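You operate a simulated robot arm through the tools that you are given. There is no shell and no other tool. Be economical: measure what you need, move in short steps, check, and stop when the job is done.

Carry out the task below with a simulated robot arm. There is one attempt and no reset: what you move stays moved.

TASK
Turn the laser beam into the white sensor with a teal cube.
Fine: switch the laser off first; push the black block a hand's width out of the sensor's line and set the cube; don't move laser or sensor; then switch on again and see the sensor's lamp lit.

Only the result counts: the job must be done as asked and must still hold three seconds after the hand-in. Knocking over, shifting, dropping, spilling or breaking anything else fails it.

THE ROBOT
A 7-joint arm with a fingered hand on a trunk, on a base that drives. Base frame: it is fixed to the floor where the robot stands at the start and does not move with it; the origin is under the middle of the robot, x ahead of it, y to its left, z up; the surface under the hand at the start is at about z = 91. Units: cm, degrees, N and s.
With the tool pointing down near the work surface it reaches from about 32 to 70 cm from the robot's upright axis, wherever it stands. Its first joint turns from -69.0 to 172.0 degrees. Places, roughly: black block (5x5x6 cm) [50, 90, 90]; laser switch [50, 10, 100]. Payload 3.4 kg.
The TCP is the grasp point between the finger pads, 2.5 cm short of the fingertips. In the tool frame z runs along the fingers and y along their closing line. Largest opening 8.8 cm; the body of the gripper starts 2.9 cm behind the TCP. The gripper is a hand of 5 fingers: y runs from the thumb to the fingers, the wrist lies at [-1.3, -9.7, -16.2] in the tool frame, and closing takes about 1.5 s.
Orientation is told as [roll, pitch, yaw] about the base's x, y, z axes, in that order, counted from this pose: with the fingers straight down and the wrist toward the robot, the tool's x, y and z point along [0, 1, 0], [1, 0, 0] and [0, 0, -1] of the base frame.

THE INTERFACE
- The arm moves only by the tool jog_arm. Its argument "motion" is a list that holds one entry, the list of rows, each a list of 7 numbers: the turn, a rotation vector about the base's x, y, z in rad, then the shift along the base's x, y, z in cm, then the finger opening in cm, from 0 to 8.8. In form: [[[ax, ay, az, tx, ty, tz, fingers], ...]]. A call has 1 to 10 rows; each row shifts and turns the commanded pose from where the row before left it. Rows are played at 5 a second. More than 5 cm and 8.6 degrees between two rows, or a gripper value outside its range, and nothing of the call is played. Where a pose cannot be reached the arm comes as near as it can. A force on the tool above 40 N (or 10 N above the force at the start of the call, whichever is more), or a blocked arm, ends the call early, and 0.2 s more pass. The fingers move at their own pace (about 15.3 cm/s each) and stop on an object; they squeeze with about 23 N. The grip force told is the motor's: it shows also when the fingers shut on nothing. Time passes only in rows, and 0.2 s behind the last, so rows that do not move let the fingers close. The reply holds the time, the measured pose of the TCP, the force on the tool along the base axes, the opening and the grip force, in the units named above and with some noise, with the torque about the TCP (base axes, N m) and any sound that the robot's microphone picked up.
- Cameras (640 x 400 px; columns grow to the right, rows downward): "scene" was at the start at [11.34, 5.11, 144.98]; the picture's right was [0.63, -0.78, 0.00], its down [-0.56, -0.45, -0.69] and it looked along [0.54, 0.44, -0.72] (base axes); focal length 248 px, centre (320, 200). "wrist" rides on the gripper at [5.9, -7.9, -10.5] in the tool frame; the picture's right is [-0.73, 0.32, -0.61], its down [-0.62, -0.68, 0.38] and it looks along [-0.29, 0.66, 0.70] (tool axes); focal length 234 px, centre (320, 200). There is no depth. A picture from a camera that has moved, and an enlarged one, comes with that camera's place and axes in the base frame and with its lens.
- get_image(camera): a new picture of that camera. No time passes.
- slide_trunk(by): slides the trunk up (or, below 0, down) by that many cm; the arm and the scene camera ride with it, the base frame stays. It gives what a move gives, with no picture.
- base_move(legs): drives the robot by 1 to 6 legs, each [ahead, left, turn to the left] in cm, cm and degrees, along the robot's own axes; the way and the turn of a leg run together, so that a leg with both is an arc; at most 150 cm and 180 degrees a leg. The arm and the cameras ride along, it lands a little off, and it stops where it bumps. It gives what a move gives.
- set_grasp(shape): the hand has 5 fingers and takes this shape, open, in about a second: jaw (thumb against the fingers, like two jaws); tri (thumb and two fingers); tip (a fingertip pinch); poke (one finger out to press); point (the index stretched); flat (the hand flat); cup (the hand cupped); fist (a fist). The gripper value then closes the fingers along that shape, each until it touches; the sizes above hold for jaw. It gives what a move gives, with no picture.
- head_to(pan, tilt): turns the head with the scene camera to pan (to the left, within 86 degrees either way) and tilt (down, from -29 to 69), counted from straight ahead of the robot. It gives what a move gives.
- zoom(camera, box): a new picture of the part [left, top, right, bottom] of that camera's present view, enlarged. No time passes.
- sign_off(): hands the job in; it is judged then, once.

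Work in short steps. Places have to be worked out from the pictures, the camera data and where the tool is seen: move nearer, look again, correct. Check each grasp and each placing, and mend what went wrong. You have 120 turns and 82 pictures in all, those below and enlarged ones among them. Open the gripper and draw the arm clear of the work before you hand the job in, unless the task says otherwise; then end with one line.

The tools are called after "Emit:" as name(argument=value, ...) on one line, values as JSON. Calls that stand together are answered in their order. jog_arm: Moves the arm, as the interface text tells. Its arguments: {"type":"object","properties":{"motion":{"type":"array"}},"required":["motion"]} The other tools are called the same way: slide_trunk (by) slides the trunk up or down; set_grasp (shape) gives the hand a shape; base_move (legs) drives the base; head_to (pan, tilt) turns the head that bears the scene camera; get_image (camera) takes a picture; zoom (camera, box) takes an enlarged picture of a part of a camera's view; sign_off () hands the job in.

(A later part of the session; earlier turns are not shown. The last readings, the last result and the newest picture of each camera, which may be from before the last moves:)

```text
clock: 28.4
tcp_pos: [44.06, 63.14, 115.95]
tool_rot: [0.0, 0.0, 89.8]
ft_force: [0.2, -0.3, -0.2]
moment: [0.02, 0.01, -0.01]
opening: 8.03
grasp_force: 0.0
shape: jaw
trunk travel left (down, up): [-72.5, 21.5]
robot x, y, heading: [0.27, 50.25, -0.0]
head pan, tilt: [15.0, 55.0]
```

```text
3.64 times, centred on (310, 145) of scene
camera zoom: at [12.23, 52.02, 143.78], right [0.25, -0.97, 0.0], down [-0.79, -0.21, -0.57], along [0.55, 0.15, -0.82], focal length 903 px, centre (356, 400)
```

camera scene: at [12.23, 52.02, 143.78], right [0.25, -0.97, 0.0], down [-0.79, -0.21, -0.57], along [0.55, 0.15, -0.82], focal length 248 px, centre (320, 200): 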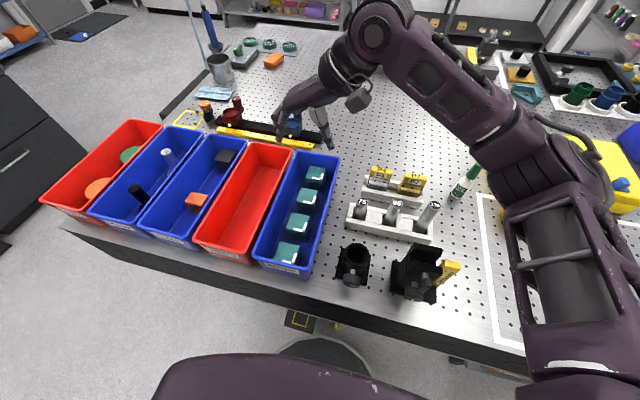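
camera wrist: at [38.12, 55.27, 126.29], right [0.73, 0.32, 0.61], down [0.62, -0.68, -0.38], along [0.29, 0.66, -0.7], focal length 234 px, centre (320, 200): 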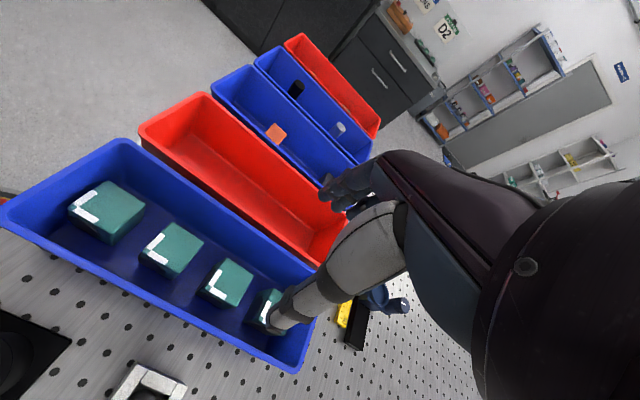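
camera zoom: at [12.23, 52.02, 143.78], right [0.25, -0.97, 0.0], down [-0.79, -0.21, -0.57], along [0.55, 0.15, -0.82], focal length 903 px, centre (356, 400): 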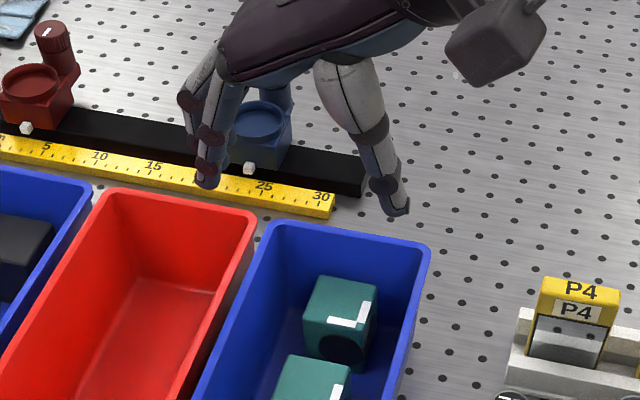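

Inner bin walls are at y≈58.9 and 67.8, cube faces at ≈60.9 and 65.9. I narrow the opening to 6, centre at y=63.35, descend to just above the rim and check.

Emit:
jog_arm(motion=[[[0, 0, 0, 0.2, 0.2, 0, 6], [0, 0, 0, 0, 0, -4, 6], [0, 0, 0, 0, 0, -4, 6], [0, 0, 0, 0, 0, -2.5, 6], [0, 0, 0, 0, 0, 0, 6]]])

Emit:
zoom(camera="scene", box=[250, 110, 370, 220])

Emit:
zoom(camera="wrist", box=[120, 200, 400, 400])

```text
clock: 29.6
tcp_pos: [44.32, 63.23, 105.4]
tool_rot: [0.0, 0.0, 89.7]
ft_force: [-0.3, 0.3, -0.4]
moment: [-0.02, -0.01, -0.06]
opening: 5.54
grasp_force: 0.1
shape: jaw
trunk travel left (down, up): [-72.5, 21.5]
robot x, y, heading: [0.18, 50.04, -0.3]
head pan, tilt: [15.0, 55.0]
```

```text
3.64 times, centred on (310, 165) of scene
camera zoom: at [12.18, 52.02, 143.78], right [0.25, -0.97, 0.0], down [-0.79, -0.21, -0.57], along [0.55, 0.15, -0.82], focal length 903 px, centre (356, 327)
```

zoom: 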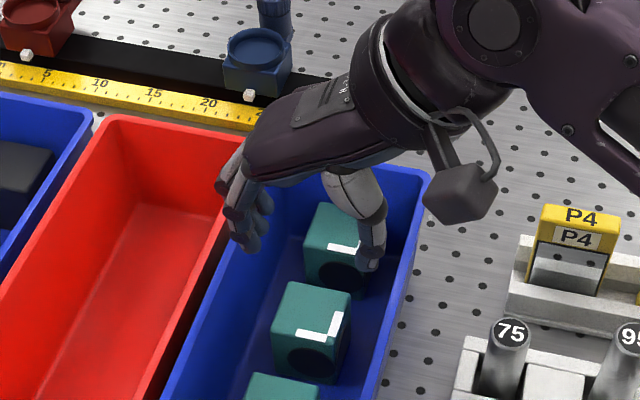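

```text
2.00 times, centred on (260, 300) of wrist
camera zoom: at [38.36, 55.44, 115.78], right [0.73, 0.32, 0.61], down [0.62, -0.68, -0.38], along [0.29, 0.66, -0.7], focal length 468 px, centre (440, 0)
```

zoom: 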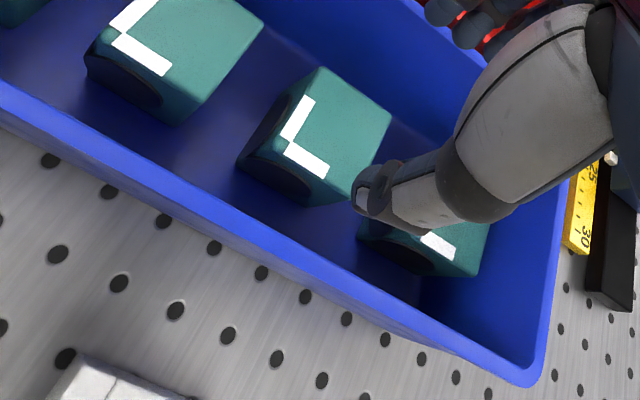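

Tips straddle the cube with a few mm to the walls. Narrow slightly and descend in two short stages, watching force.

Emit:
jog_arm(motion=[[[0, 0, 0, 0, 0.05, -1, 5.8], [0, 0, 0, 0, 0, -1, 5.8], [0, 0, 0, 0, 0, -1, 5.8], [0, 0, 0, 0, 0, -1, 5.8], [0, 0, 0, 0, 0, -1, 5.8]]])

Emit:
zoom(camera="scene", box=[250, 130, 370, 240])

Emit:
zoom(camera="wrist", box=[120, 200, 400, 400])

```text
clock: 30.8
tcp_pos: [44.26, 63.39, 100.47]
tool_rot: [0.0, -0.1, 89.7]
ft_force: [-1.3, 0.0, -0.1]
moment: [-0.01, -0.03, -0.01]
opening: 5.36
grasp_force: 0.1
shape: jaw
trunk travel left (down, up): [-72.5, 21.5]
robot x, y, heading: [0.03, 50.26, -0.1]
head pan, tilt: [15.0, 55.0]
```

```text
3.64 times, centred on (310, 185) of scene
camera zoom: at [12.2, 52.02, 143.78], right [0.25, -0.97, 0.0], down [-0.79, -0.21, -0.57], along [0.55, 0.15, -0.82], focal length 903 px, centre (356, 254)
```

zoom: 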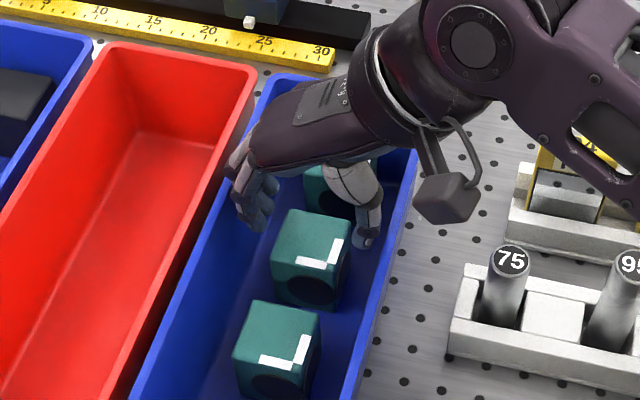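

```text
2.00 times, centred on (260, 300) of wrist
camera zoom: at [38.27, 55.56, 110.84], right [0.73, 0.32, 0.61], down [0.62, -0.68, -0.38], along [0.29, 0.66, -0.7], focal length 468 px, centre (440, 0)
```

zoom: 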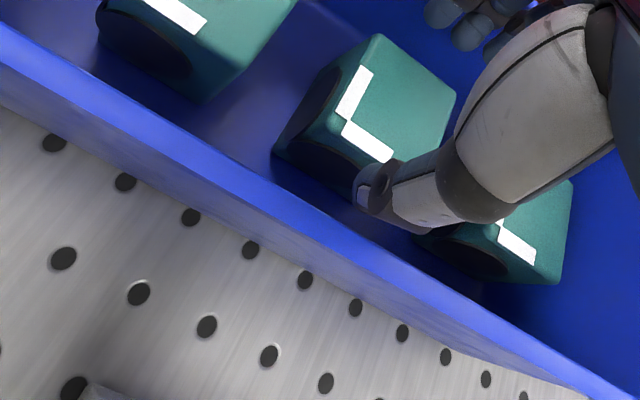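

Aligned well. Continue down to TCP z≈95.8.

Emit:
jog_arm(motion=[[[0, 0, 0, 0, 0.05, -1, 5.8], [0, 0, 0, 0, 0, -1, 5.8], [0, 0, 0, 0, 0, -1, 5.8], [0, 0, 0, 0, 0, -1, 5.8], [0, 0, 0, 0, 0, -0.7, 5.8]]])

Emit:
zoom(camera="wrist", box=[120, 200, 400, 400])

```text
clock: 31.9
tcp_pos: [45.13, 63.3, 96.75]
tool_rot: [-1.2, 0.0, 89.4]
ft_force: [0.7, 0.0, -0.1]
moment: [0.01, 0.02, 0.01]
opening: 5.36
grasp_force: 0.1
shape: jaw
trunk travel left (down, up): [-72.5, 21.5]
robot x, y, heading: [0.31, 50.14, -0.3]
head pan, tilt: [15.0, 55.0]
```

```text
2.00 times, centred on (260, 300) of wrist
camera zoom: at [38.95, 55.41, 107.11], right [0.72, 0.32, 0.62], down [0.63, -0.69, -0.37], along [0.31, 0.65, -0.69], focal length 468 px, centre (440, 0)
```

zoom: 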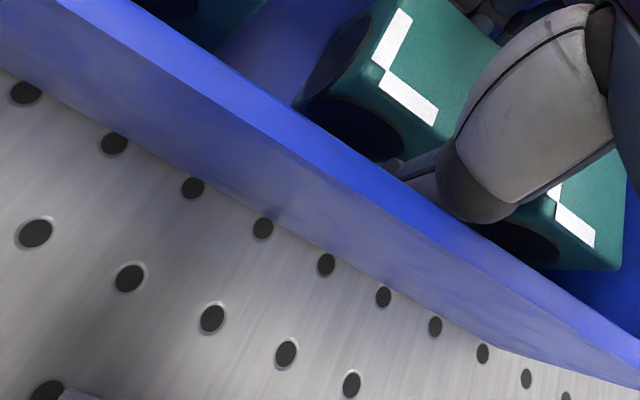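

The pose is off by ~0.9 cm in x and z with no tool force, so something on the arm may be limited or touching. Look.

Emit:
get_image(camera="scene")

Emit:
jog_arm(motion=[[[0, 0, 0, 0, 0, 0, 5.8]]])

```text
35 pictures are left
camera scene: at [12.43, 51.92, 144.07], right [0.25, -0.97, 0.0], down [-0.79, -0.21, -0.57], along [0.55, 0.15, -0.82], focal length 248 px, centre (320, 200)
```

scene: 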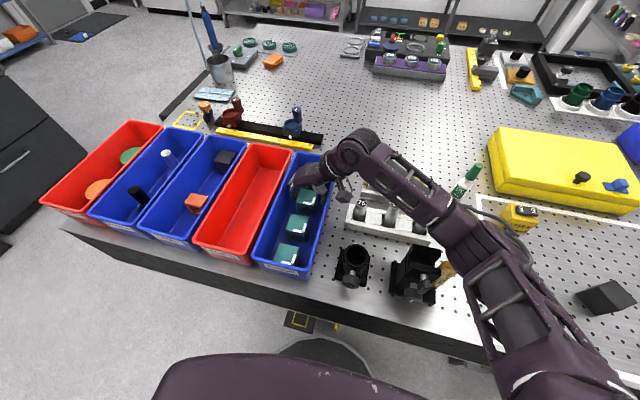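

```text
clock: 32.4
tcp_pos: [45.2, 63.26, 96.84]
tool_rot: [-1.6, 0.0, 89.6]
ft_force: [-0.2, 1.0, -0.3]
moment: [0.0, -0.02, 0.0]
opening: 5.35
grasp_force: 0.1
shape: jaw
trunk travel left (down, up): [-72.5, 21.5]
robot x, y, heading: [0.02, 49.91, -0.5]
head pan, tilt: [15.0, 55.0]
```

The camera itself shifted slightly: the arm link is pressing on something (likely the black holder or rod rack). Back up right away and inspect.

Emit:
jog_arm(motion=[[[0, 0, 0, 0, 0, 1, 5.8], [0, 0, 0, 0, 0, 1, 5.8], [0, 0, 0, 0, 0, 1.5, 5.8], [0, 0, 0, 0, 0, 1.5, 5.8], [0, 0, 0, 0, 0, 0, 5.8]]])

Emit:
zoom(camera="scene", box=[320, 120, 640, 320])

```text
clock: 33.5
tcp_pos: [44.03, 63.22, 100.75]
tool_rot: [0.1, -0.1, 89.8]
ft_force: [-0.2, 0.7, 0.2]
moment: [0.0, -0.04, -0.04]
opening: 5.3
grasp_force: 0.1
shape: jaw
trunk travel left (down, up): [-72.5, 21.5]
robot x, y, heading: [0.42, 50.17, -0.2]
head pan, tilt: [15.0, 55.0]
```

```text
2.00 times, centred on (480, 220) of scene
camera zoom: at [12.14, 51.86, 143.74], right [0.25, -0.97, 0.0], down [-0.79, -0.21, -0.57], along [0.55, 0.15, -0.82], focal length 496 px, centre (0, 160)
```

zoom: 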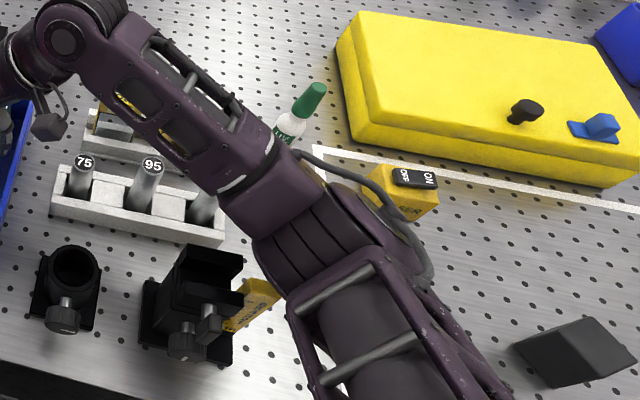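

The elbow hangs low over the table clutter. I raise the trunk by 18 cm so the elbow stays high for the same hand pose, then inspect for shifts.

Emit:
slide_trunk(by=18)

Emit:
get_image(camera="scene")

```text
clock: 35.5
tcp_pos: [43.95, 63.38, 118.72]
tool_rot: [0.0, 0.0, 89.8]
ft_force: [0.4, 0.2, 0.3]
moment: [0.0, -0.03, 0.0]
opening: 5.31
grasp_force: 0.0
shape: jaw
trunk travel left (down, up): [-90.5, 3.5]
robot x, y, heading: [-0.05, 49.96, -0.2]
head pan, tilt: [15.0, 55.0]
```

```text
33 pictures are left
camera scene: at [12.2, 52.02, 161.78], right [0.25, -0.97, 0.0], down [-0.79, -0.21, -0.57], along [0.55, 0.15, -0.82], focal length 248 px, centre (320, 200)
```

scene: 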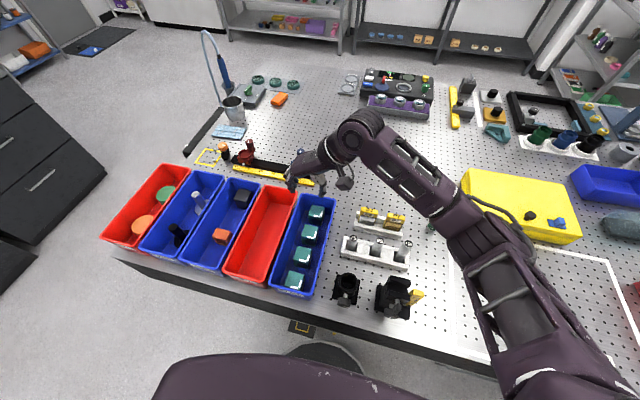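

Everything is standing in place. Descend again with the raised shoulder, correcting x by +0.3, to just above the cube.

Emit:
jog_arm(motion=[[[0, 0, 0, 0.3, 0, -3, 5.8], [0, 0, 0, 0, 0, -3, 5.8], [0, 0, 0, 0, 0, -3, 5.8], [0, 0, 0, 0, 0, -3, 5.8], [0, 0, 0, 0, 0, -3, 5.8], [0, 0, 0, 0, 0, -2.5, 5.8], [0, 0, 0, 0, 0, 0, 5.8]]])

Emit:
get_image(camera="scene")

Emit:
zoom(camera="wrist", box=[120, 200, 400, 400])

```text
clock: 37.1
tcp_pos: [44.46, 63.46, 101.27]
tool_rot: [0.1, -0.1, 89.7]
ft_force: [0.0, 0.4, 0.2]
moment: [0.0, -0.01, 0.03]
opening: 5.32
grasp_force: 0.1
shape: jaw
trunk travel left (down, up): [-90.5, 3.5]
robot x, y, heading: [0.47, 50.06, -0.3]
head pan, tilt: [15.0, 55.0]
```

```text
32 pictures are left
camera scene: at [12.19, 52.0, 161.78], right [0.25, -0.97, 0.0], down [-0.79, -0.21, -0.57], along [0.55, 0.15, -0.82], focal length 248 px, centre (320, 200)
```

scene: 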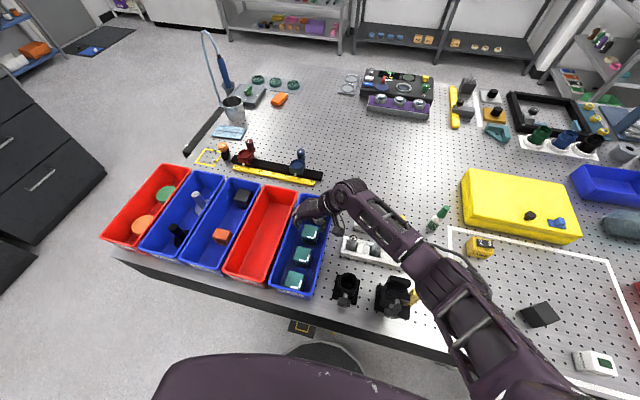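

```text
2.00 times, centred on (260, 300) of wrist
camera zoom: at [38.62, 55.65, 111.61], right [0.73, 0.32, 0.61], down [0.62, -0.68, -0.38], along [0.29, 0.66, -0.7], focal length 468 px, centre (440, 0)
```

zoom: 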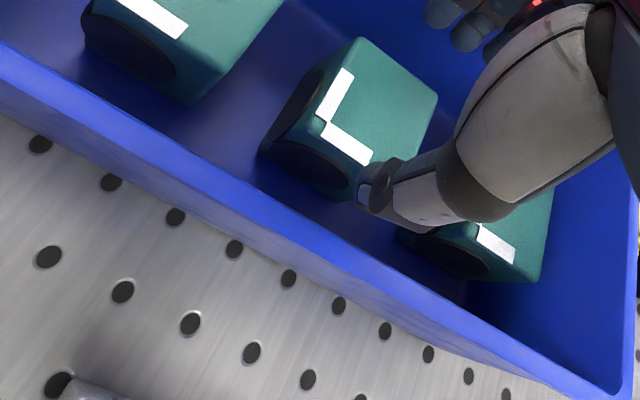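

Elbow is well up now. Descend the last 5.5 cm.

Emit:
jog_arm(motion=[[[0, 0, 0, -0.1, 0, -1, 5.8], [0, 0, 0, 0, 0, -1, 5.8], [0, 0, 0, 0, 0, -1, 5.8], [0, 0, 0, 0, 0, -1, 5.8], [0, 0, 0, 0, 0, -1, 5.8], [0, 0, 0, 0, 0, -0.5, 5.8]]])

Emit:
zoom(camera="wrist", box=[120, 200, 400, 400])

```text
clock: 38.5
tcp_pos: [44.3, 63.21, 95.67]
tool_rot: [0.0, 0.0, 89.8]
ft_force: [0.9, -1.9, 1.3]
moment: [0.1, -0.01, -0.01]
opening: 5.24
grasp_force: 0.1
shape: jaw
trunk travel left (down, up): [-90.5, 3.5]
robot x, y, heading: [0.07, 50.39, -0.3]
head pan, tilt: [15.0, 55.0]
```

```text
2.00 times, centred on (260, 300) of wrist
camera zoom: at [38.42, 55.47, 106.17], right [0.73, 0.32, 0.61], down [0.62, -0.68, -0.38], along [0.29, 0.66, -0.7], focal length 468 px, centre (440, 0)
```

zoom: 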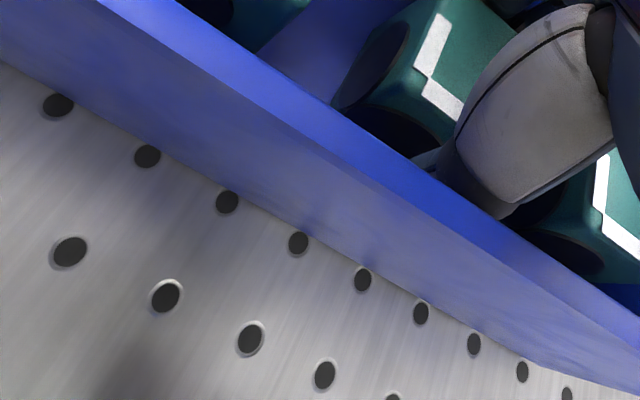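

Pose reached. Close on the cube.

Emit:
jog_arm(motion=[[[0, 0, 0, 0, 0, 0, 4], [0, 0, 0, 0, 0, 0, 2], [0, 0, 0, 0, 0, 0, 0], [0, 0, 0, 0, 0, 0, 0], [0, 0, 0, 0, 0, 0, 0], [0, 0, 0, 0, 0, 0, 0], [0, 0, 0, 0, 0, 0, 0], [0, 0, 0, 0, 0, 0, 0]]])

Emit:
jog_arm(motion=[[[0, 0, 0, 0, 0, 1, 0], [0, 0, 0, 0, 0, 2, 0], [0, 0, 0, 0, 0, 3, 0], [0, 0, 0, 0, 0, 3, 0]]])

Emit:
get_image(camera="wrist")

Emit:
zoom(camera="scene", box=[250, 150, 410, 270])

```text
clock: 40.4
tcp_pos: [44.24, 63.31, 95.77]
tool_rot: [-0.2, 0.0, 89.7]
ft_force: [0.8, 1.0, 4.6]
moment: [0.16, -0.05, 0.01]
opening: 3.76
grasp_force: 23.1
shape: tri
trunk travel left (down, up): [-90.5, 3.5]
robot x, y, heading: [0.4, 49.92, -0.2]
head pan, tilt: [15.0, 55.0]
```

```text
clock: 41.4
tcp_pos: [44.3, 63.52, 104.68]
tool_rot: [0.1, 0.0, 89.7]
ft_force: [-1.0, 0.3, -2.3]
moment: [0.02, 0.05, 0.01]
opening: 3.71
grasp_force: 23.2
shape: tri
trunk travel left (down, up): [-90.5, 3.5]
robot x, y, heading: [0.32, 49.92, -0.0]
head pan, tilt: [15.0, 55.0]
```

```text
29 pictures are left
camera wrist: at [38.36, 55.55, 115.13], right [0.73, 0.32, 0.61], down [0.62, -0.68, -0.38], along [0.29, 0.66, -0.7], focal length 234 px, centre (320, 200)
```

wrist: 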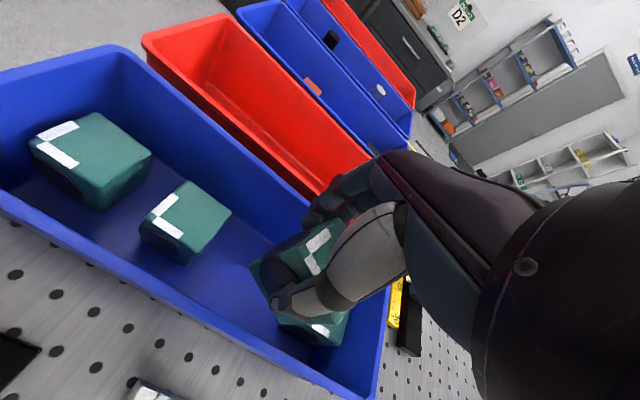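

```text
3.33 times, centred on (330, 210) of scene
camera zoom: at [12.22, 52.01, 161.78], right [0.25, -0.97, 0.0], down [-0.79, -0.21, -0.57], along [0.55, 0.15, -0.82], focal length 827 px, centre (287, 167)
```

zoom: 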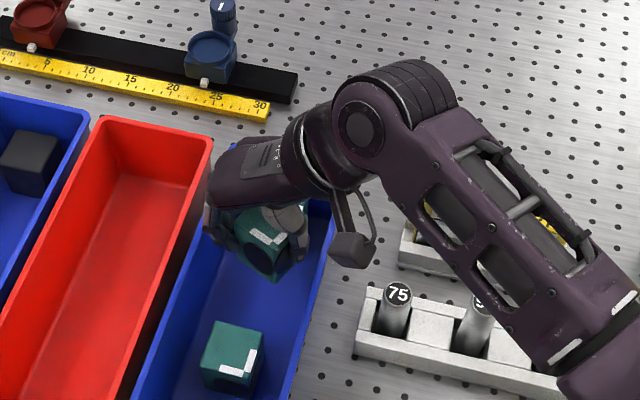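

The cube is held, though it looks twisted in the grip. Lift higher and inspect closely.

Emit:
jog_arm(motion=[[[0, 0, 0, 0, 0, 3, 0], [0, 0, 0, 0, 0, 4, 0], [0, 0, 0, 0, 0, 4, 0]]])

Emit:
zoom(camera="wrist", box=[220, 200, 420, 360])

Emit:
zoom(camera="scene", box=[270, 150, 370, 230])

```text
clock: 42.1
tcp_pos: [44.45, 63.39, 115.75]
tool_rot: [0.1, 0.0, 89.7]
ft_force: [0.0, 0.0, -1.4]
moment: [0.05, 0.02, -0.03]
opening: 3.71
grasp_force: 22.8
shape: tri
trunk travel left (down, up): [-90.5, 3.5]
robot x, y, heading: [0.27, 50.14, -0.2]
head pan, tilt: [15.0, 55.0]
```

```text
2.50 times, centred on (320, 280) of wrist
camera zoom: at [38.54, 55.59, 126.2], right [0.73, 0.32, 0.61], down [0.62, -0.68, -0.38], along [0.29, 0.65, -0.7], focal length 585 px, centre (320, 0)
```

zoom: 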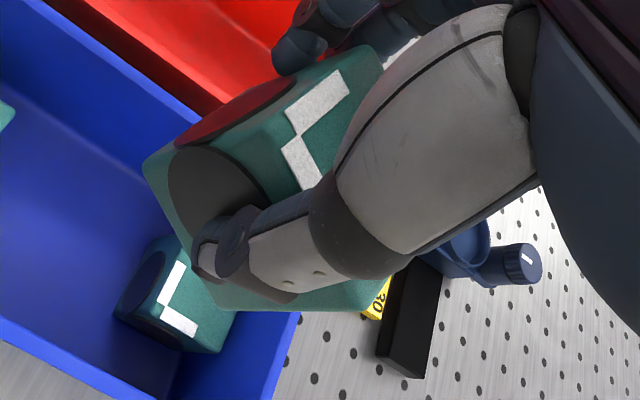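

```text
5.00 times, centred on (320, 190) of scene
camera zoom: at [12.23, 52.04, 161.77], right [0.25, -0.97, 0.0], down [-0.79, -0.21, -0.57], along [0.55, 0.15, -0.82], focal length 1241 px, centre (320, 250)
```

zoom: 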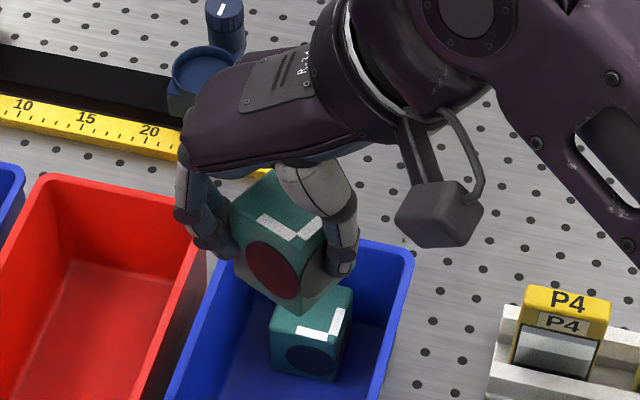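

The cube is held but twisted about -23° in the grip (mark corner between the two ports intact). I'll compensate at placing. Drive back right 50 cm with the cube well above everything.

Emit:
jog_arm(motion=[[[0, 0, 0, 0, 0, 4, 0], [0, 0, 0, 0, 0, 4, 0]]])

Emit:
base_move(legs=[[0, -50, 0]])

Emit:
head_to(pan=-5, tilt=55)

Emit:
get_image(camera="scene")

```text
clock: 42.8
tcp_pos: [44.39, 63.57, 123.8]
tool_rot: [0.0, 0.1, 89.8]
ft_force: [0.3, 0.4, -2.3]
moment: [0.03, 0.0, 0.01]
opening: 3.7
grasp_force: 23.1
shape: tri
trunk travel left (down, up): [-90.5, 3.5]
robot x, y, heading: [0.36, 50.5, -0.3]
head pan, tilt: [15.0, 55.0]
```

```text
clock: 45.7
tcp_pos: [44.17, 13.59, 123.76]
tool_rot: [0.0, 0.0, 89.6]
ft_force: [-0.1, 0.1, -2.6]
moment: [0.02, 0.01, -0.02]
opening: 3.7
grasp_force: 22.8
shape: tri
trunk travel left (down, up): [-90.5, 3.5]
robot x, y, heading: [0.02, 0.13, -0.4]
head pan, tilt: [15.0, 55.0]
```

```text
clock: 46.5
tcp_pos: [44.18, 13.55, 123.69]
tool_rot: [0.0, 0.1, 89.5]
ft_force: [-0.4, 0.0, -2.2]
moment: [0.0, 0.04, 0.01]
opening: 3.69
grasp_force: 23.2
shape: tri
trunk travel left (down, up): [-90.5, 3.5]
robot x, y, heading: [0.0, 0.23, -0.3]
head pan, tilt: [-5.0, 55.0]
```

```text
25 pictures are left
camera scene: at [12.11, -0.32, 161.78], right [-0.09, -1.0, 0.0], down [-0.82, 0.08, -0.57], along [0.57, -0.05, -0.82], focal length 248 px, centre (320, 200)
```

scene: 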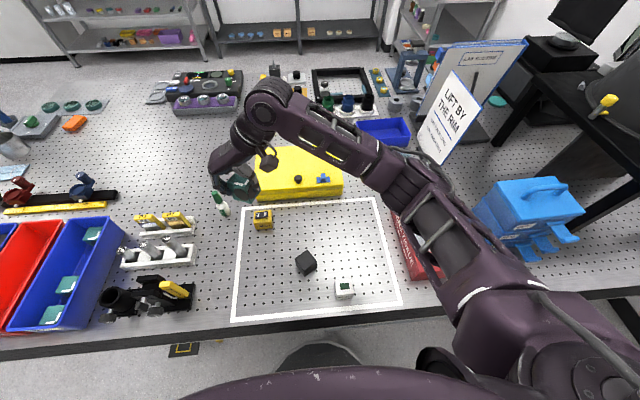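

Now yaw the hand by -67° while moving above the target [54,-8.4].

Emit:
jog_arm(motion=[[[0, 0, -0.13, 1.08, -2.44, 0, 0], [0, 0, -0.13, 1.08, -2.44, 0, 0], [0, 0, -0.13, 1.08, -2.44, 0, 0], [0, 0, -0.13, 1.08, -2.44, 0, 0], [0, 0, -0.13, 1.08, -2.44, 0, 0], [0, 0, -0.13, 1.08, -2.44, 0, 0], [0, 0, -0.13, 1.08, -2.44, 0, 0], [0, 0, -0.13, 1.08, -2.44, 0, 0], [0, 0, -0.13, 1.08, -2.44, 0, 0]]])

Emit:
jog_arm(motion=[[[0, 0, 0, 0, 0, -4, 0], [0, 0, 0, 0, 0, -4, 0], [0, 0, 0, 0, 0, -4, 0], [0, 0, 0, 0, 0, 0, 0]]])

Emit:
get_image(camera="scene")

Emit:
zoom(camera="wrist", box=[180, 140, 440, 340])

```text
clock: 48.5
tcp_pos: [53.93, -8.63, 123.72]
tool_rot: [0.2, 0.1, 22.4]
ft_force: [1.2, 0.1, -2.8]
moment: [0.04, -0.01, 0.01]
opening: 3.69
grasp_force: 22.7
shape: tri
trunk travel left (down, up): [-90.5, 3.5]
robot x, y, heading: [-0.49, 0.56, -0.3]
head pan, tilt: [-5.0, 55.0]
```

```text
clock: 49.5
tcp_pos: [53.76, -8.43, 111.76]
tool_rot: [-0.1, 0.0, 22.5]
ft_force: [-0.8, 0.4, -2.9]
moment: [0.0, -0.06, 0.0]
opening: 3.69
grasp_force: 22.8
shape: tri
trunk travel left (down, up): [-90.5, 3.5]
robot x, y, heading: [-0.52, 0.25, -0.3]
head pan, tilt: [-5.0, 55.0]
```

```text
24 pictures are left
camera scene: at [12.12, -0.35, 161.78], right [-0.1, -1.0, 0.0], down [-0.82, 0.08, -0.57], along [0.57, -0.05, -0.82], focal length 248 px, centre (320, 200)
```

scene: 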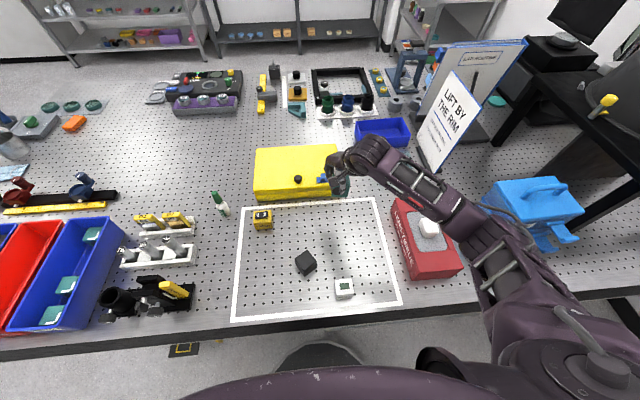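

```text
2.00 times, centred on (310, 240) of wrist
camera zoom: at [44.27, -6.0, 122.17], right [0.58, -0.55, 0.61], down [-0.39, -0.84, -0.38], along [0.72, -0.02, -0.7], focal length 468 px, centre (340, 120)
```

zoom: 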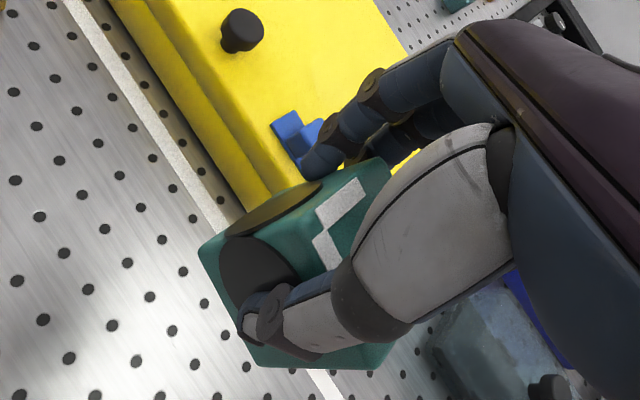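

The L corner now points to (-x,+y), as wanted. I need a finer look at the cube edges for its exact yaw and tilt.

Emit:
zoom(camera="wrist", box=[270, 210, 390, 330])

Emit:
zoom(camera="scene", box=[310, 140, 370, 210])

```text
3.33 times, centred on (330, 270) of wrist
camera zoom: at [44.27, -6.0, 122.17], right [0.58, -0.55, 0.61], down [-0.39, -0.84, -0.38], along [0.72, -0.02, -0.7], focal length 781 px, centre (287, -33)
```

zoom: 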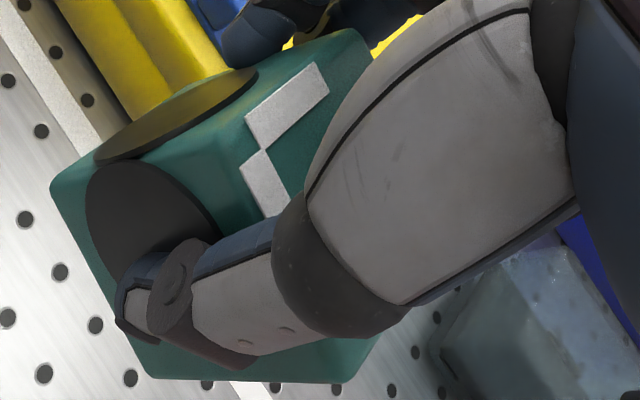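

```text
5.71 times, centred on (340, 175) of scene
camera zoom: at [12.12, -0.35, 161.78], right [-0.1, -1.0, 0.0], down [-0.82, 0.08, -0.57], along [0.57, -0.05, -0.82], focal length 1418 px, centre (206, 343)
```

zoom: 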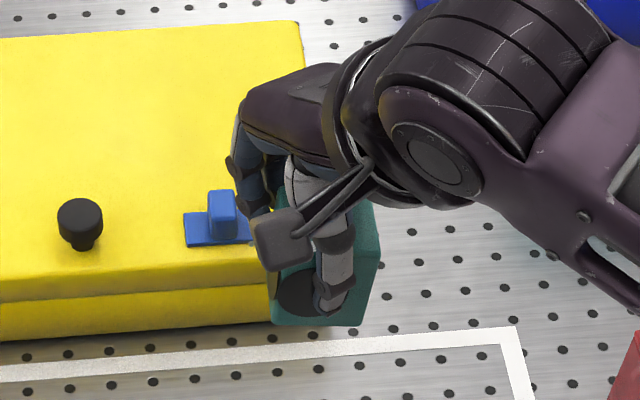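

Both cameras put the cube's -x bottom edge at about -8° yaw, and it leans ~8° toward the robot. I correct yaw +8°, pitch +7°, shift to centre, and lower to about 2 cm above the table for a re-measure.

Emit:
jog_arm(motion=[[[0, 0.06, 0.07, 0.4, 0.65, -2, 0], [0, 0.06, 0.07, 0.45, 0.65, -2, 0], [0, 0, 0, 0, 0, -3, 0], [0, 0, 0, 0, 0, -3, 0], [0, 0, 0, 0, 0, -3, 0], [0, 0, 0, 0, 0, 0, 0]]])

Emit:
zoom(camera="wrist", box=[250, 190, 400, 340])

Emit:
zoom(camera="scene", box=[310, 160, 390, 240])

```text
clock: 50.9
tcp_pos: [54.63, -7.24, 98.72]
tool_rot: [3.2, 6.3, 30.7]
ft_force: [0.2, -0.7, -2.4]
moment: [0.05, -0.02, -0.02]
opening: 3.65
grasp_force: 23.5
shape: tri
trunk travel left (down, up): [-90.5, 3.5]
robot x, y, heading: [0.16, 0.39, -0.7]
head pan, tilt: [-5.0, 55.0]
```

```text
2.67 times, centred on (325, 265) of wrist
camera zoom: at [46.17, -5.98, 110.21], right [0.72, -0.46, 0.53], down [-0.31, -0.89, -0.34], along [0.62, 0.08, -0.78], focal length 624 px, centre (307, 27)
```

zoom: 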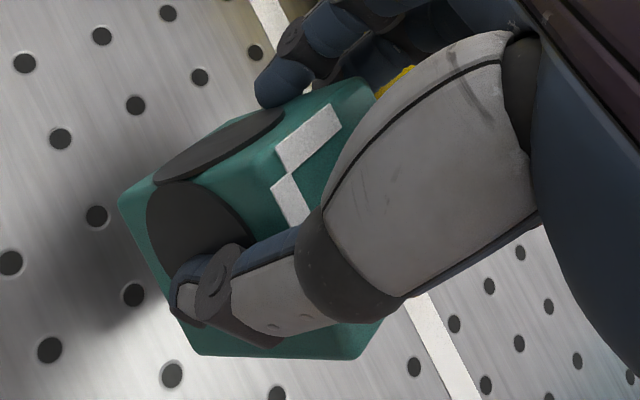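

```text
5.00 times, centred on (350, 200) of scene
camera zoom: at [12.08, -0.37, 161.78], right [-0.1, -1.0, 0.0], down [-0.82, 0.08, -0.57], along [0.57, -0.05, -0.82], focal length 1241 px, centre (170, 200)
```

zoom: 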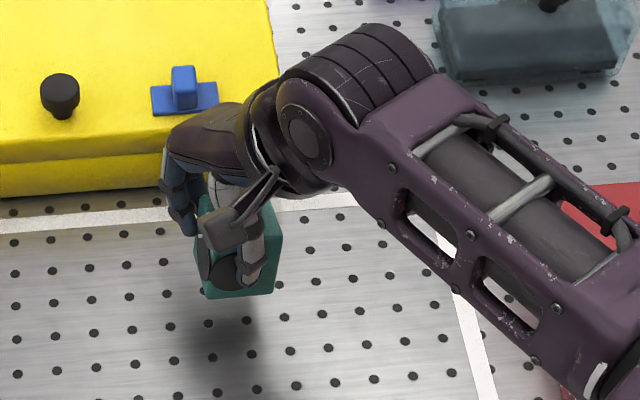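

Yaw is now ~+0.7°, face at x≈51.3, y centre ≈-8.6, with a slight lean to -y. Correct roll -4°, dy +0.5, and lower gradually to contact.

Emit:
jog_arm(motion=[[[-0.07, 0, -0.01, 0, 0.5, 0, 0], [0, 0, 0, 0, 0, -0.7, 0], [0, 0, 0, 0, 0, -0.7, 0], [0, 0, 0, 0, 0, -0.6, 0], [0, 0, 0, 0, 0, 0, 0]]])

Emit:
zoom(camera="scene", box=[310, 160, 390, 240])

```text
clock: 52.1
tcp_pos: [54.75, -6.7, 96.83]
tool_rot: [-0.3, 8.2, 29.8]
ft_force: [0.2, -0.3, -2.8]
moment: [0.05, 0.0, -0.01]
opening: 3.66
grasp_force: 23.2
shape: tri
trunk travel left (down, up): [-90.5, 3.5]
robot x, y, heading: [0.11, 0.45, -0.4]
head pan, tilt: [-5.0, 55.0]
```

```text
5.00 times, centred on (350, 200) of scene
camera zoom: at [12.11, -0.37, 161.78], right [-0.1, -1.0, 0.0], down [-0.82, 0.08, -0.57], along [0.57, -0.05, -0.82], focal length 1241 px, centre (170, 200)
```

zoom: 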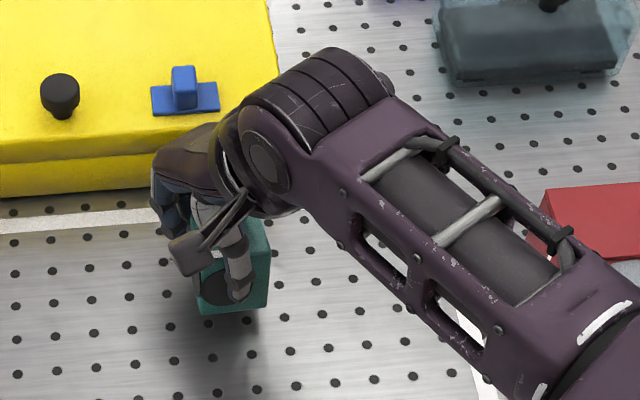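

Still hanging free (-2.8 N). Lower in 0.5 cm steps until contact.

Emit:
jog_arm(motion=[[[0, 0, 0, 0, 0, -0.5, 0], [0, 0, 0, 0, 0, -0.4, 0], [0, 0, 0, 0, 0, 0, 0]]])

Emit:
jog_arm(motion=[[[0, 0, 0, 0, 0, -0.3, 0], [0, 0, 0, 0, 0, 0, 0]]])

```text
clock: 52.9
tcp_pos: [54.84, -6.6, 95.75]
tool_rot: [-0.4, 8.2, 29.7]
ft_force: [-0.4, -0.4, -1.8]
moment: [0.02, -0.03, -0.02]
opening: 3.69
grasp_force: 22.8
shape: tri
trunk travel left (down, up): [-90.5, 3.5]
robot x, y, heading: [-0.05, 0.05, -0.1]
head pan, tilt: [-5.0, 55.0]
```

```text
clock: 53.5
tcp_pos: [54.75, -6.54, 95.76]
tool_rot: [-0.4, 8.1, 29.8]
ft_force: [0.2, 0.8, 2.2]
moment: [-0.02, -0.03, -0.03]
opening: 3.69
grasp_force: 23.3
shape: tri
trunk travel left (down, up): [-90.5, 3.5]
robot x, y, heading: [-0.11, 0.38, -0.5]
head pan, tilt: [-5.0, 55.0]
```

Contact with the table. Check the cube's pose in both views before release.

Emit:
zoom(camera="wrist", box=[250, 190, 400, 340])

Emit:
zoom(camera="scene", box=[310, 160, 390, 240])

```text
2.67 times, centred on (325, 265) of wrist
camera zoom: at [46.25, -4.5, 106.97], right [0.71, -0.43, 0.56], down [-0.32, -0.9, -0.28], along [0.63, 0.02, -0.78], focal length 624 px, centre (307, 27)
```

zoom: 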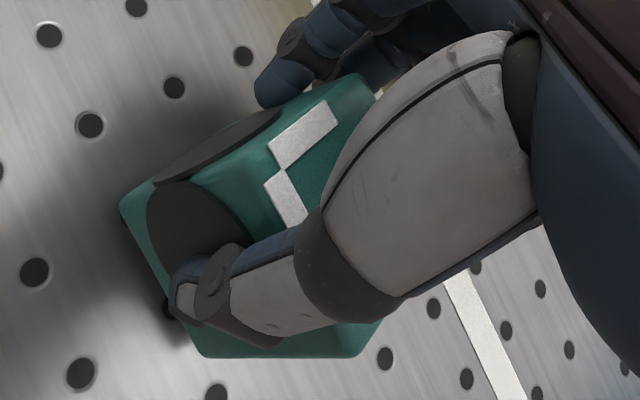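

```text
5.00 times, centred on (350, 200) of scene
camera zoom: at [12.03, -0.31, 161.79], right [-0.09, -1.0, 0.0], down [-0.82, 0.08, -0.57], along [0.57, -0.05, -0.82], focal length 1241 px, centre (170, 200)
```

zoom: 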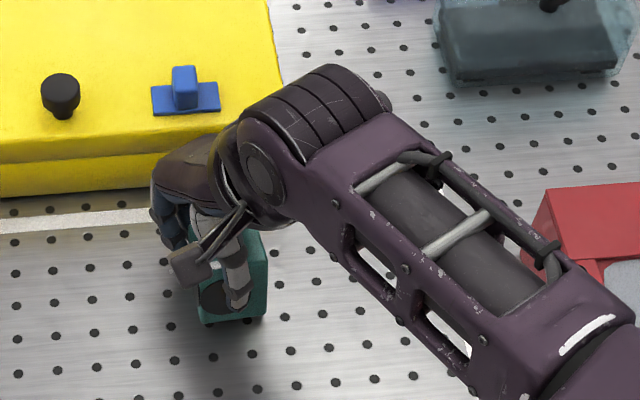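

Cube is ~+2.5° in yaw and ~0.3 cm too far +y. A small correction at light contact, then open slowly.

Emit:
jog_arm(motion=[[[0, 0, 0, 0, 0, 0.3, 0], [0, 0, -0.045, 0.15, -0.25, 0, 0], [0, 0, 0, 0, 0, -0.3, 0], [0, 0, 0, 0, 0, -0.1, 0], [0, 0, 0, 0, 0, 0, 4.0], [0, 0, 0, 0, 0, 0, 4.4], [0, 0, 0, 0, 0, 0, 5], [0, 0, 0, 0, 0, 0, 6], [0, 0, 0, 0, 0, 0, 7], [0, 0, 0, 0, 0, 0, 7.5]]])

Emit:
zoom(camera="wrist", box=[250, 190, 400, 340])

```text
clock: 55.2
tcp_pos: [55.54, -6.86, 97.05]
tool_rot: [-1.0, 5.9, 27.1]
ft_force: [2.4, -4.6, 33.4]
moment: [-0.57, -0.25, -0.03]
opening: 5.56
grasp_force: 0.1
shape: jaw
trunk travel left (down, up): [-90.5, 3.5]
robot x, y, heading: [-0.33, 0.61, -0.4]
head pan, tilt: [-5.0, 55.0]
stopped in row 8: the force on the tool passed its limit at 46 N (the readings are from after the stop); the commanded pose is now the measured one
```

```text
2.67 times, centred on (325, 265) of wrist
camera zoom: at [46.76, -4.52, 108.12], right [0.67, -0.46, 0.58], down [-0.35, -0.89, -0.3], along [0.66, 0.0, -0.76], focal length 624 px, centre (307, 27)
```

zoom: 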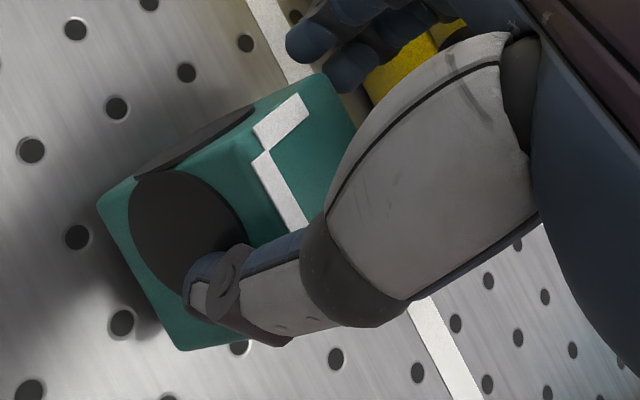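

Opening fingers straightened and pressed on the table; hand was pushed up. Raise gently while opening further.

Emit:
jog_arm(motion=[[[0, 0, 0, 0, 0, 0.8, 6.2], [0, 0, 0, 0, 0, 0.4, 6.6], [0, 0, 0, 0, 0, 0, 7.5], [0, 0, 0, 0, 0, 0, 7.5]]])

Emit:
zoom(camera="wrist", box=[250, 190, 400, 340])

Emit:
zoom(camera="scene", box=[310, 160, 390, 240])

```text
clock: 56.2
tcp_pos: [55.36, -6.73, 97.41]
tool_rot: [-0.6, 7.0, 27.1]
ft_force: [0.1, -0.3, -0.4]
moment: [0.01, -0.01, -0.01]
opening: 6.87
grasp_force: 0.0
shape: jaw
trunk travel left (down, up): [-90.5, 3.5]
robot x, y, heading: [-0.28, 0.3, -0.5]
head pan, tilt: [-5.0, 55.0]
```

```text
2.67 times, centred on (325, 265) of wrist
camera zoom: at [46.84, -4.42, 108.6], right [0.68, -0.46, 0.57], down [-0.36, -0.89, -0.29], along [0.64, -0.01, -0.77], focal length 624 px, centre (307, 27)
```

zoom: 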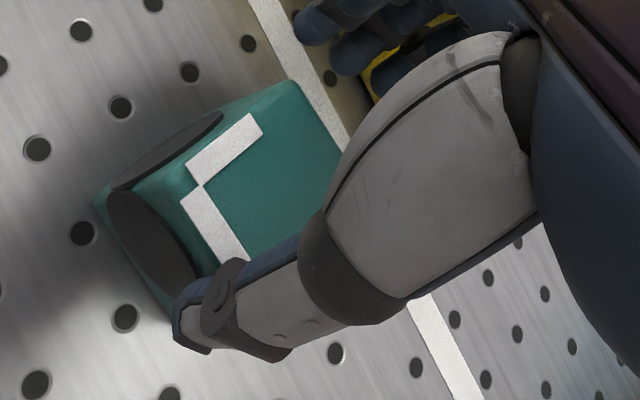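

```text
5.00 times, centred on (350, 200) of scene
camera zoom: at [11.97, -0.39, 161.78], right [-0.1, -1.0, 0.0], down [-0.82, 0.08, -0.57], along [0.57, -0.05, -0.82], focal length 1241 px, centre (170, 200)
```

zoom: 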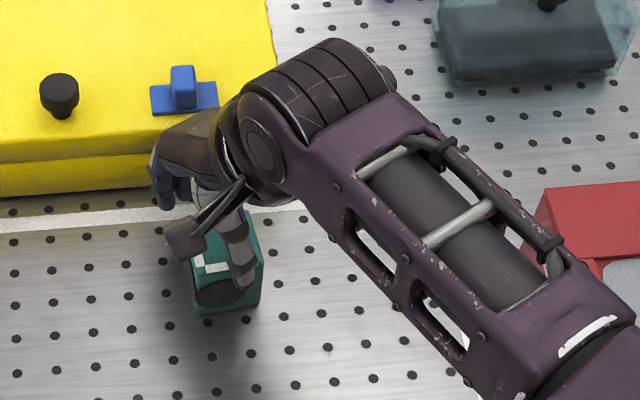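

Cube rests flat and free. Shift the thumb slightly off the face, lift straight up well clear, and take one good look at the set-up.

Emit:
jog_arm(motion=[[[0, 0, 0, -0.4, -0.2, 0, 8], [0, 0, 0, 0, 0, 2, 8.8], [0, 0, 0, 0, 0, 4, 8.8], [0, 0, 0, 0, 0, 4.5, 8.8], [0, 0, 0, 0, 0, 4.5, 8.8], [0, 0, 0, 0, 4.5, 2, 8.8], [0, 0, 0, 0, 4.5, 2, 8.8], [0, 0, 0, 0, 4.5, 0, 8.8], [0, 0, 0, 0, 4.5, 0, 8.8]]])

Emit:
zoom(camera="scene", box=[220, 180, 420, 310])

```text
clock: 58.2
tcp_pos: [55.22, 11.2, 116.34]
tool_rot: [-0.9, 7.0, 27.0]
ft_force: [-0.2, 0.1, -1.1]
moment: [-0.03, -0.02, 0.0]
opening: 8.07
grasp_force: 0.1
shape: jaw
trunk travel left (down, up): [-90.5, 3.5]
robot x, y, heading: [-0.09, 0.25, -0.6]
head pan, tilt: [-5.0, 55.0]
```

```text
3.08 times, centred on (320, 245) of scene
camera zoom: at [12.09, 0.04, 161.78], right [-0.1, -1.0, 0.0], down [-0.82, 0.08, -0.57], along [0.57, -0.06, -0.82], focal length 764 px, centre (320, 62)
```

zoom: 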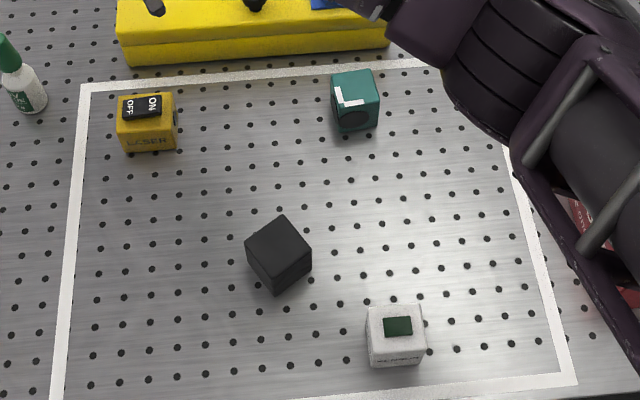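

Cube centre ≈[54.4,-7.7], yaw ≈0±2°, close to the beam/sensor crossing. Try it: close the hand, reorient to the earlier press pose and hover over the ON end.

Emit:
jog_arm(motion=[[[0, 0, -0.118, -0.3, 0.3, 0, 0], [0, 0, -0.118, -0.3, 0.3, 0, 0], [0, 0, -0.118, -0.3, 0.3, 0, 0], [0, 0, -0.117, -0.3, 0.2, 0, 0], [0, -0.122, 0, 0, 0, 0, 0], [-0.11, 0, 0, 0, 0, -3, 0], [-0.11, 0, 0, 0, 0, -3, 0], [-0.113, 0, 0, 0, 0, -3, 0], [0, 0, 0, 0, 0, -3, 0], [0, 0, 0, 0, 0, 0, 0]]])

Emit:
zoom(camera="wrist", box=[160, 130, 440, 330])

```text
clock: 60.4
tcp_pos: [53.93, 12.22, 104.34]
tool_rot: [-19.9, -0.1, 0.1]
ft_force: [0.0, 0.7, 0.4]
moment: [0.03, 0.01, -0.03]
opening: 0.0
grasp_force: 22.9
shape: jaw
trunk travel left (down, up): [-90.5, 3.5]
robot x, y, heading: [-0.18, 0.47, -0.3]
head pan, tilt: [-5.0, 55.0]
```

```text
2.00 times, centred on (300, 230) of wrist
camera zoom: at [46.09, 21.23, 112.19], right [0.32, -0.48, 0.82], down [-0.68, -0.72, -0.15], along [0.66, -0.51, -0.56], focal length 468 px, centre (360, 140)
```

zoom: 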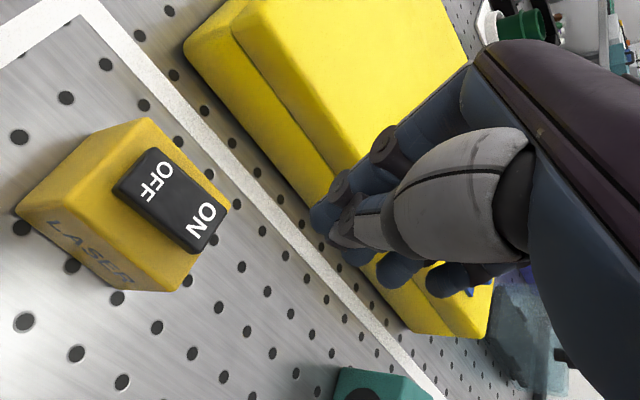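

Hovering over the ON end. Press down as before to TCP z≈99.1, then lift.

Emit:
jog_arm(motion=[[[0, 0, 0, 0.05, 0.1, -2, 0], [0, 0, 0, 0, 0, -1.5, 0], [0, 0, 0, 0, 0, -0.5, 0], [0, 0, 0, 0, 0, -0.4, 0], [0, 0, 0, 0, 0, -0.4, 0], [0, 0, 0, 0, 0, -0.4, 0]]])

Emit:
zoom(camera="scene", box=[220, 180, 420, 310])

```text
clock: 61.8
tcp_pos: [54.27, 11.87, 99.11]
tool_rot: [-20.0, 0.0, -0.1]
ft_force: [-0.4, -0.7, -0.2]
moment: [-0.01, 0.0, 0.0]
opening: 0.0
grasp_force: 23.0
shape: jaw
trunk travel left (down, up): [-90.5, 3.5]
robot x, y, heading: [-0.19, 0.44, -1.0]
head pan, tilt: [-5.0, 55.0]
```

```text
3.08 times, centred on (320, 245) of scene
camera zoom: at [12.07, -0.34, 161.78], right [-0.1, -1.0, 0.0], down [-0.82, 0.08, -0.57], along [0.57, -0.05, -0.82], focal length 764 px, centre (320, 62)
```

zoom: 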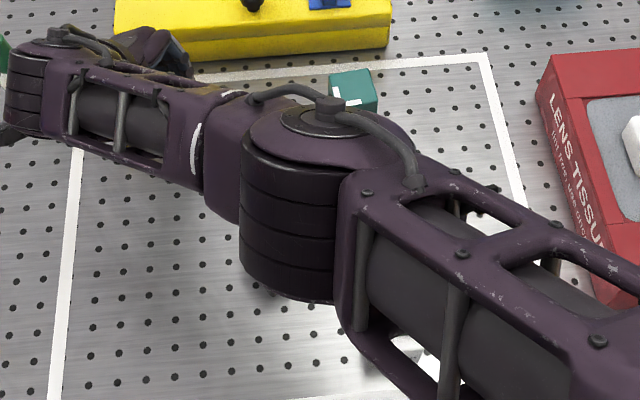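

View is blocked by the arm. Lift clear, untilt, then look.

Emit:
jog_arm(motion=[[[0, 0, 0, 0, 0, 4, 0], [0, 0, 0, 0, 0, 4.5, 0], [0, 0, 0, 0, 0, 4.5, 0], [0.11, 0, 0.1, 0, 0, 4.5, 0], [0.11, 0, 0.1, 0, 0, 4, 0], [0.12, 0, 0.1, 0, 0, 2, 0], [0, 0, 0.14, 0, 0, 0, 0]]])

Emit:
zoom(camera="scene", box=[220, 180, 420, 310])

```text
refused: row 6 steps farther than a row can; nothing moved
```

```text
3.08 times, centred on (320, 245) of scene
camera zoom: at [12.07, -0.34, 161.78], right [-0.1, -1.0, 0.0], down [-0.82, 0.08, -0.57], along [0.57, -0.05, -0.82], focal length 764 px, centre (320, 62)
```

zoom: 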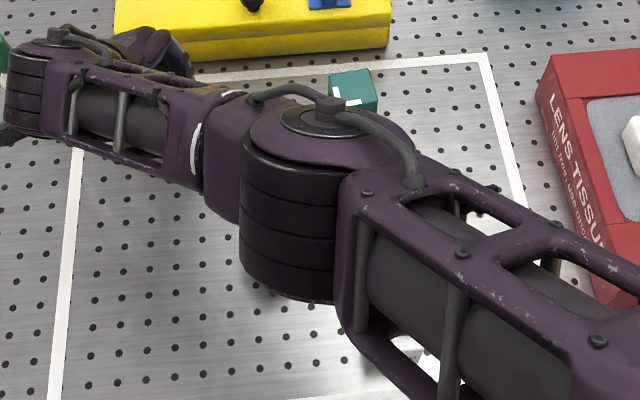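

The row was too large; redo with smaller turns, and look only afterwards.

Emit:
jog_arm(motion=[[[0, 0, 0, 0, 0, 4, 0], [0, 0, 0, 0, 0, 4.5, 0], [0, 0, 0, 0, 0, 4.5, 0], [0.11, 0, 0, 0, 0, 4, 0], [0.11, 0, 0, 0, 0, 3, 0], [0.12, 0, 0, 0, 0, 2, 0], [0, 0, 0.13, 0, 0, 0, 0], [0, 0, 0.13, 0, 0, 0, 0], [0, 0, 0.13, 0, 0, 0, 0]]])

```text
clock: 63.8
tcp_pos: [53.97, 12.18, 121.16]
tool_rot: [-0.2, -0.1, 22.7]
ft_force: [0.5, -0.7, 0.9]
moment: [0.02, 0.03, 0.01]
opening: 0.01
grasp_force: 23.1
shape: jaw
trunk travel left (down, up): [-90.5, 3.5]
robot x, y, heading: [-0.26, 0.13, -0.5]
head pan, tilt: [-5.0, 55.0]
```

Clear now; look at laser, beam, cube and sensor lamp.

Emit:
zoom(camera="scene", box=[230, 190, 390, 310])

```text
3.33 times, centred on (310, 250) of scene
camera zoom: at [12.08, -0.41, 161.78], right [-0.1, -1.0, 0.0], down [-0.82, 0.08, -0.57], along [0.57, -0.05, -0.82], focal length 827 px, centre (353, 33)
```

zoom: 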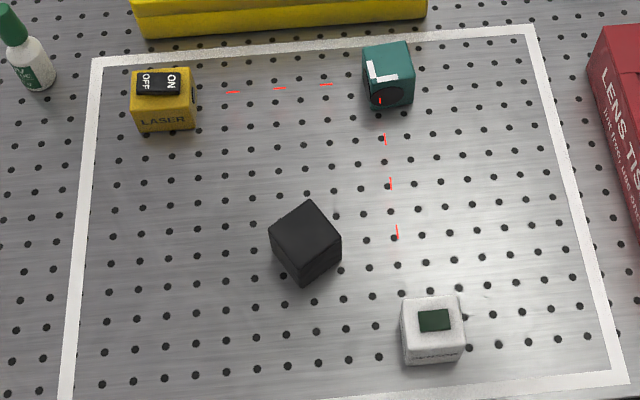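

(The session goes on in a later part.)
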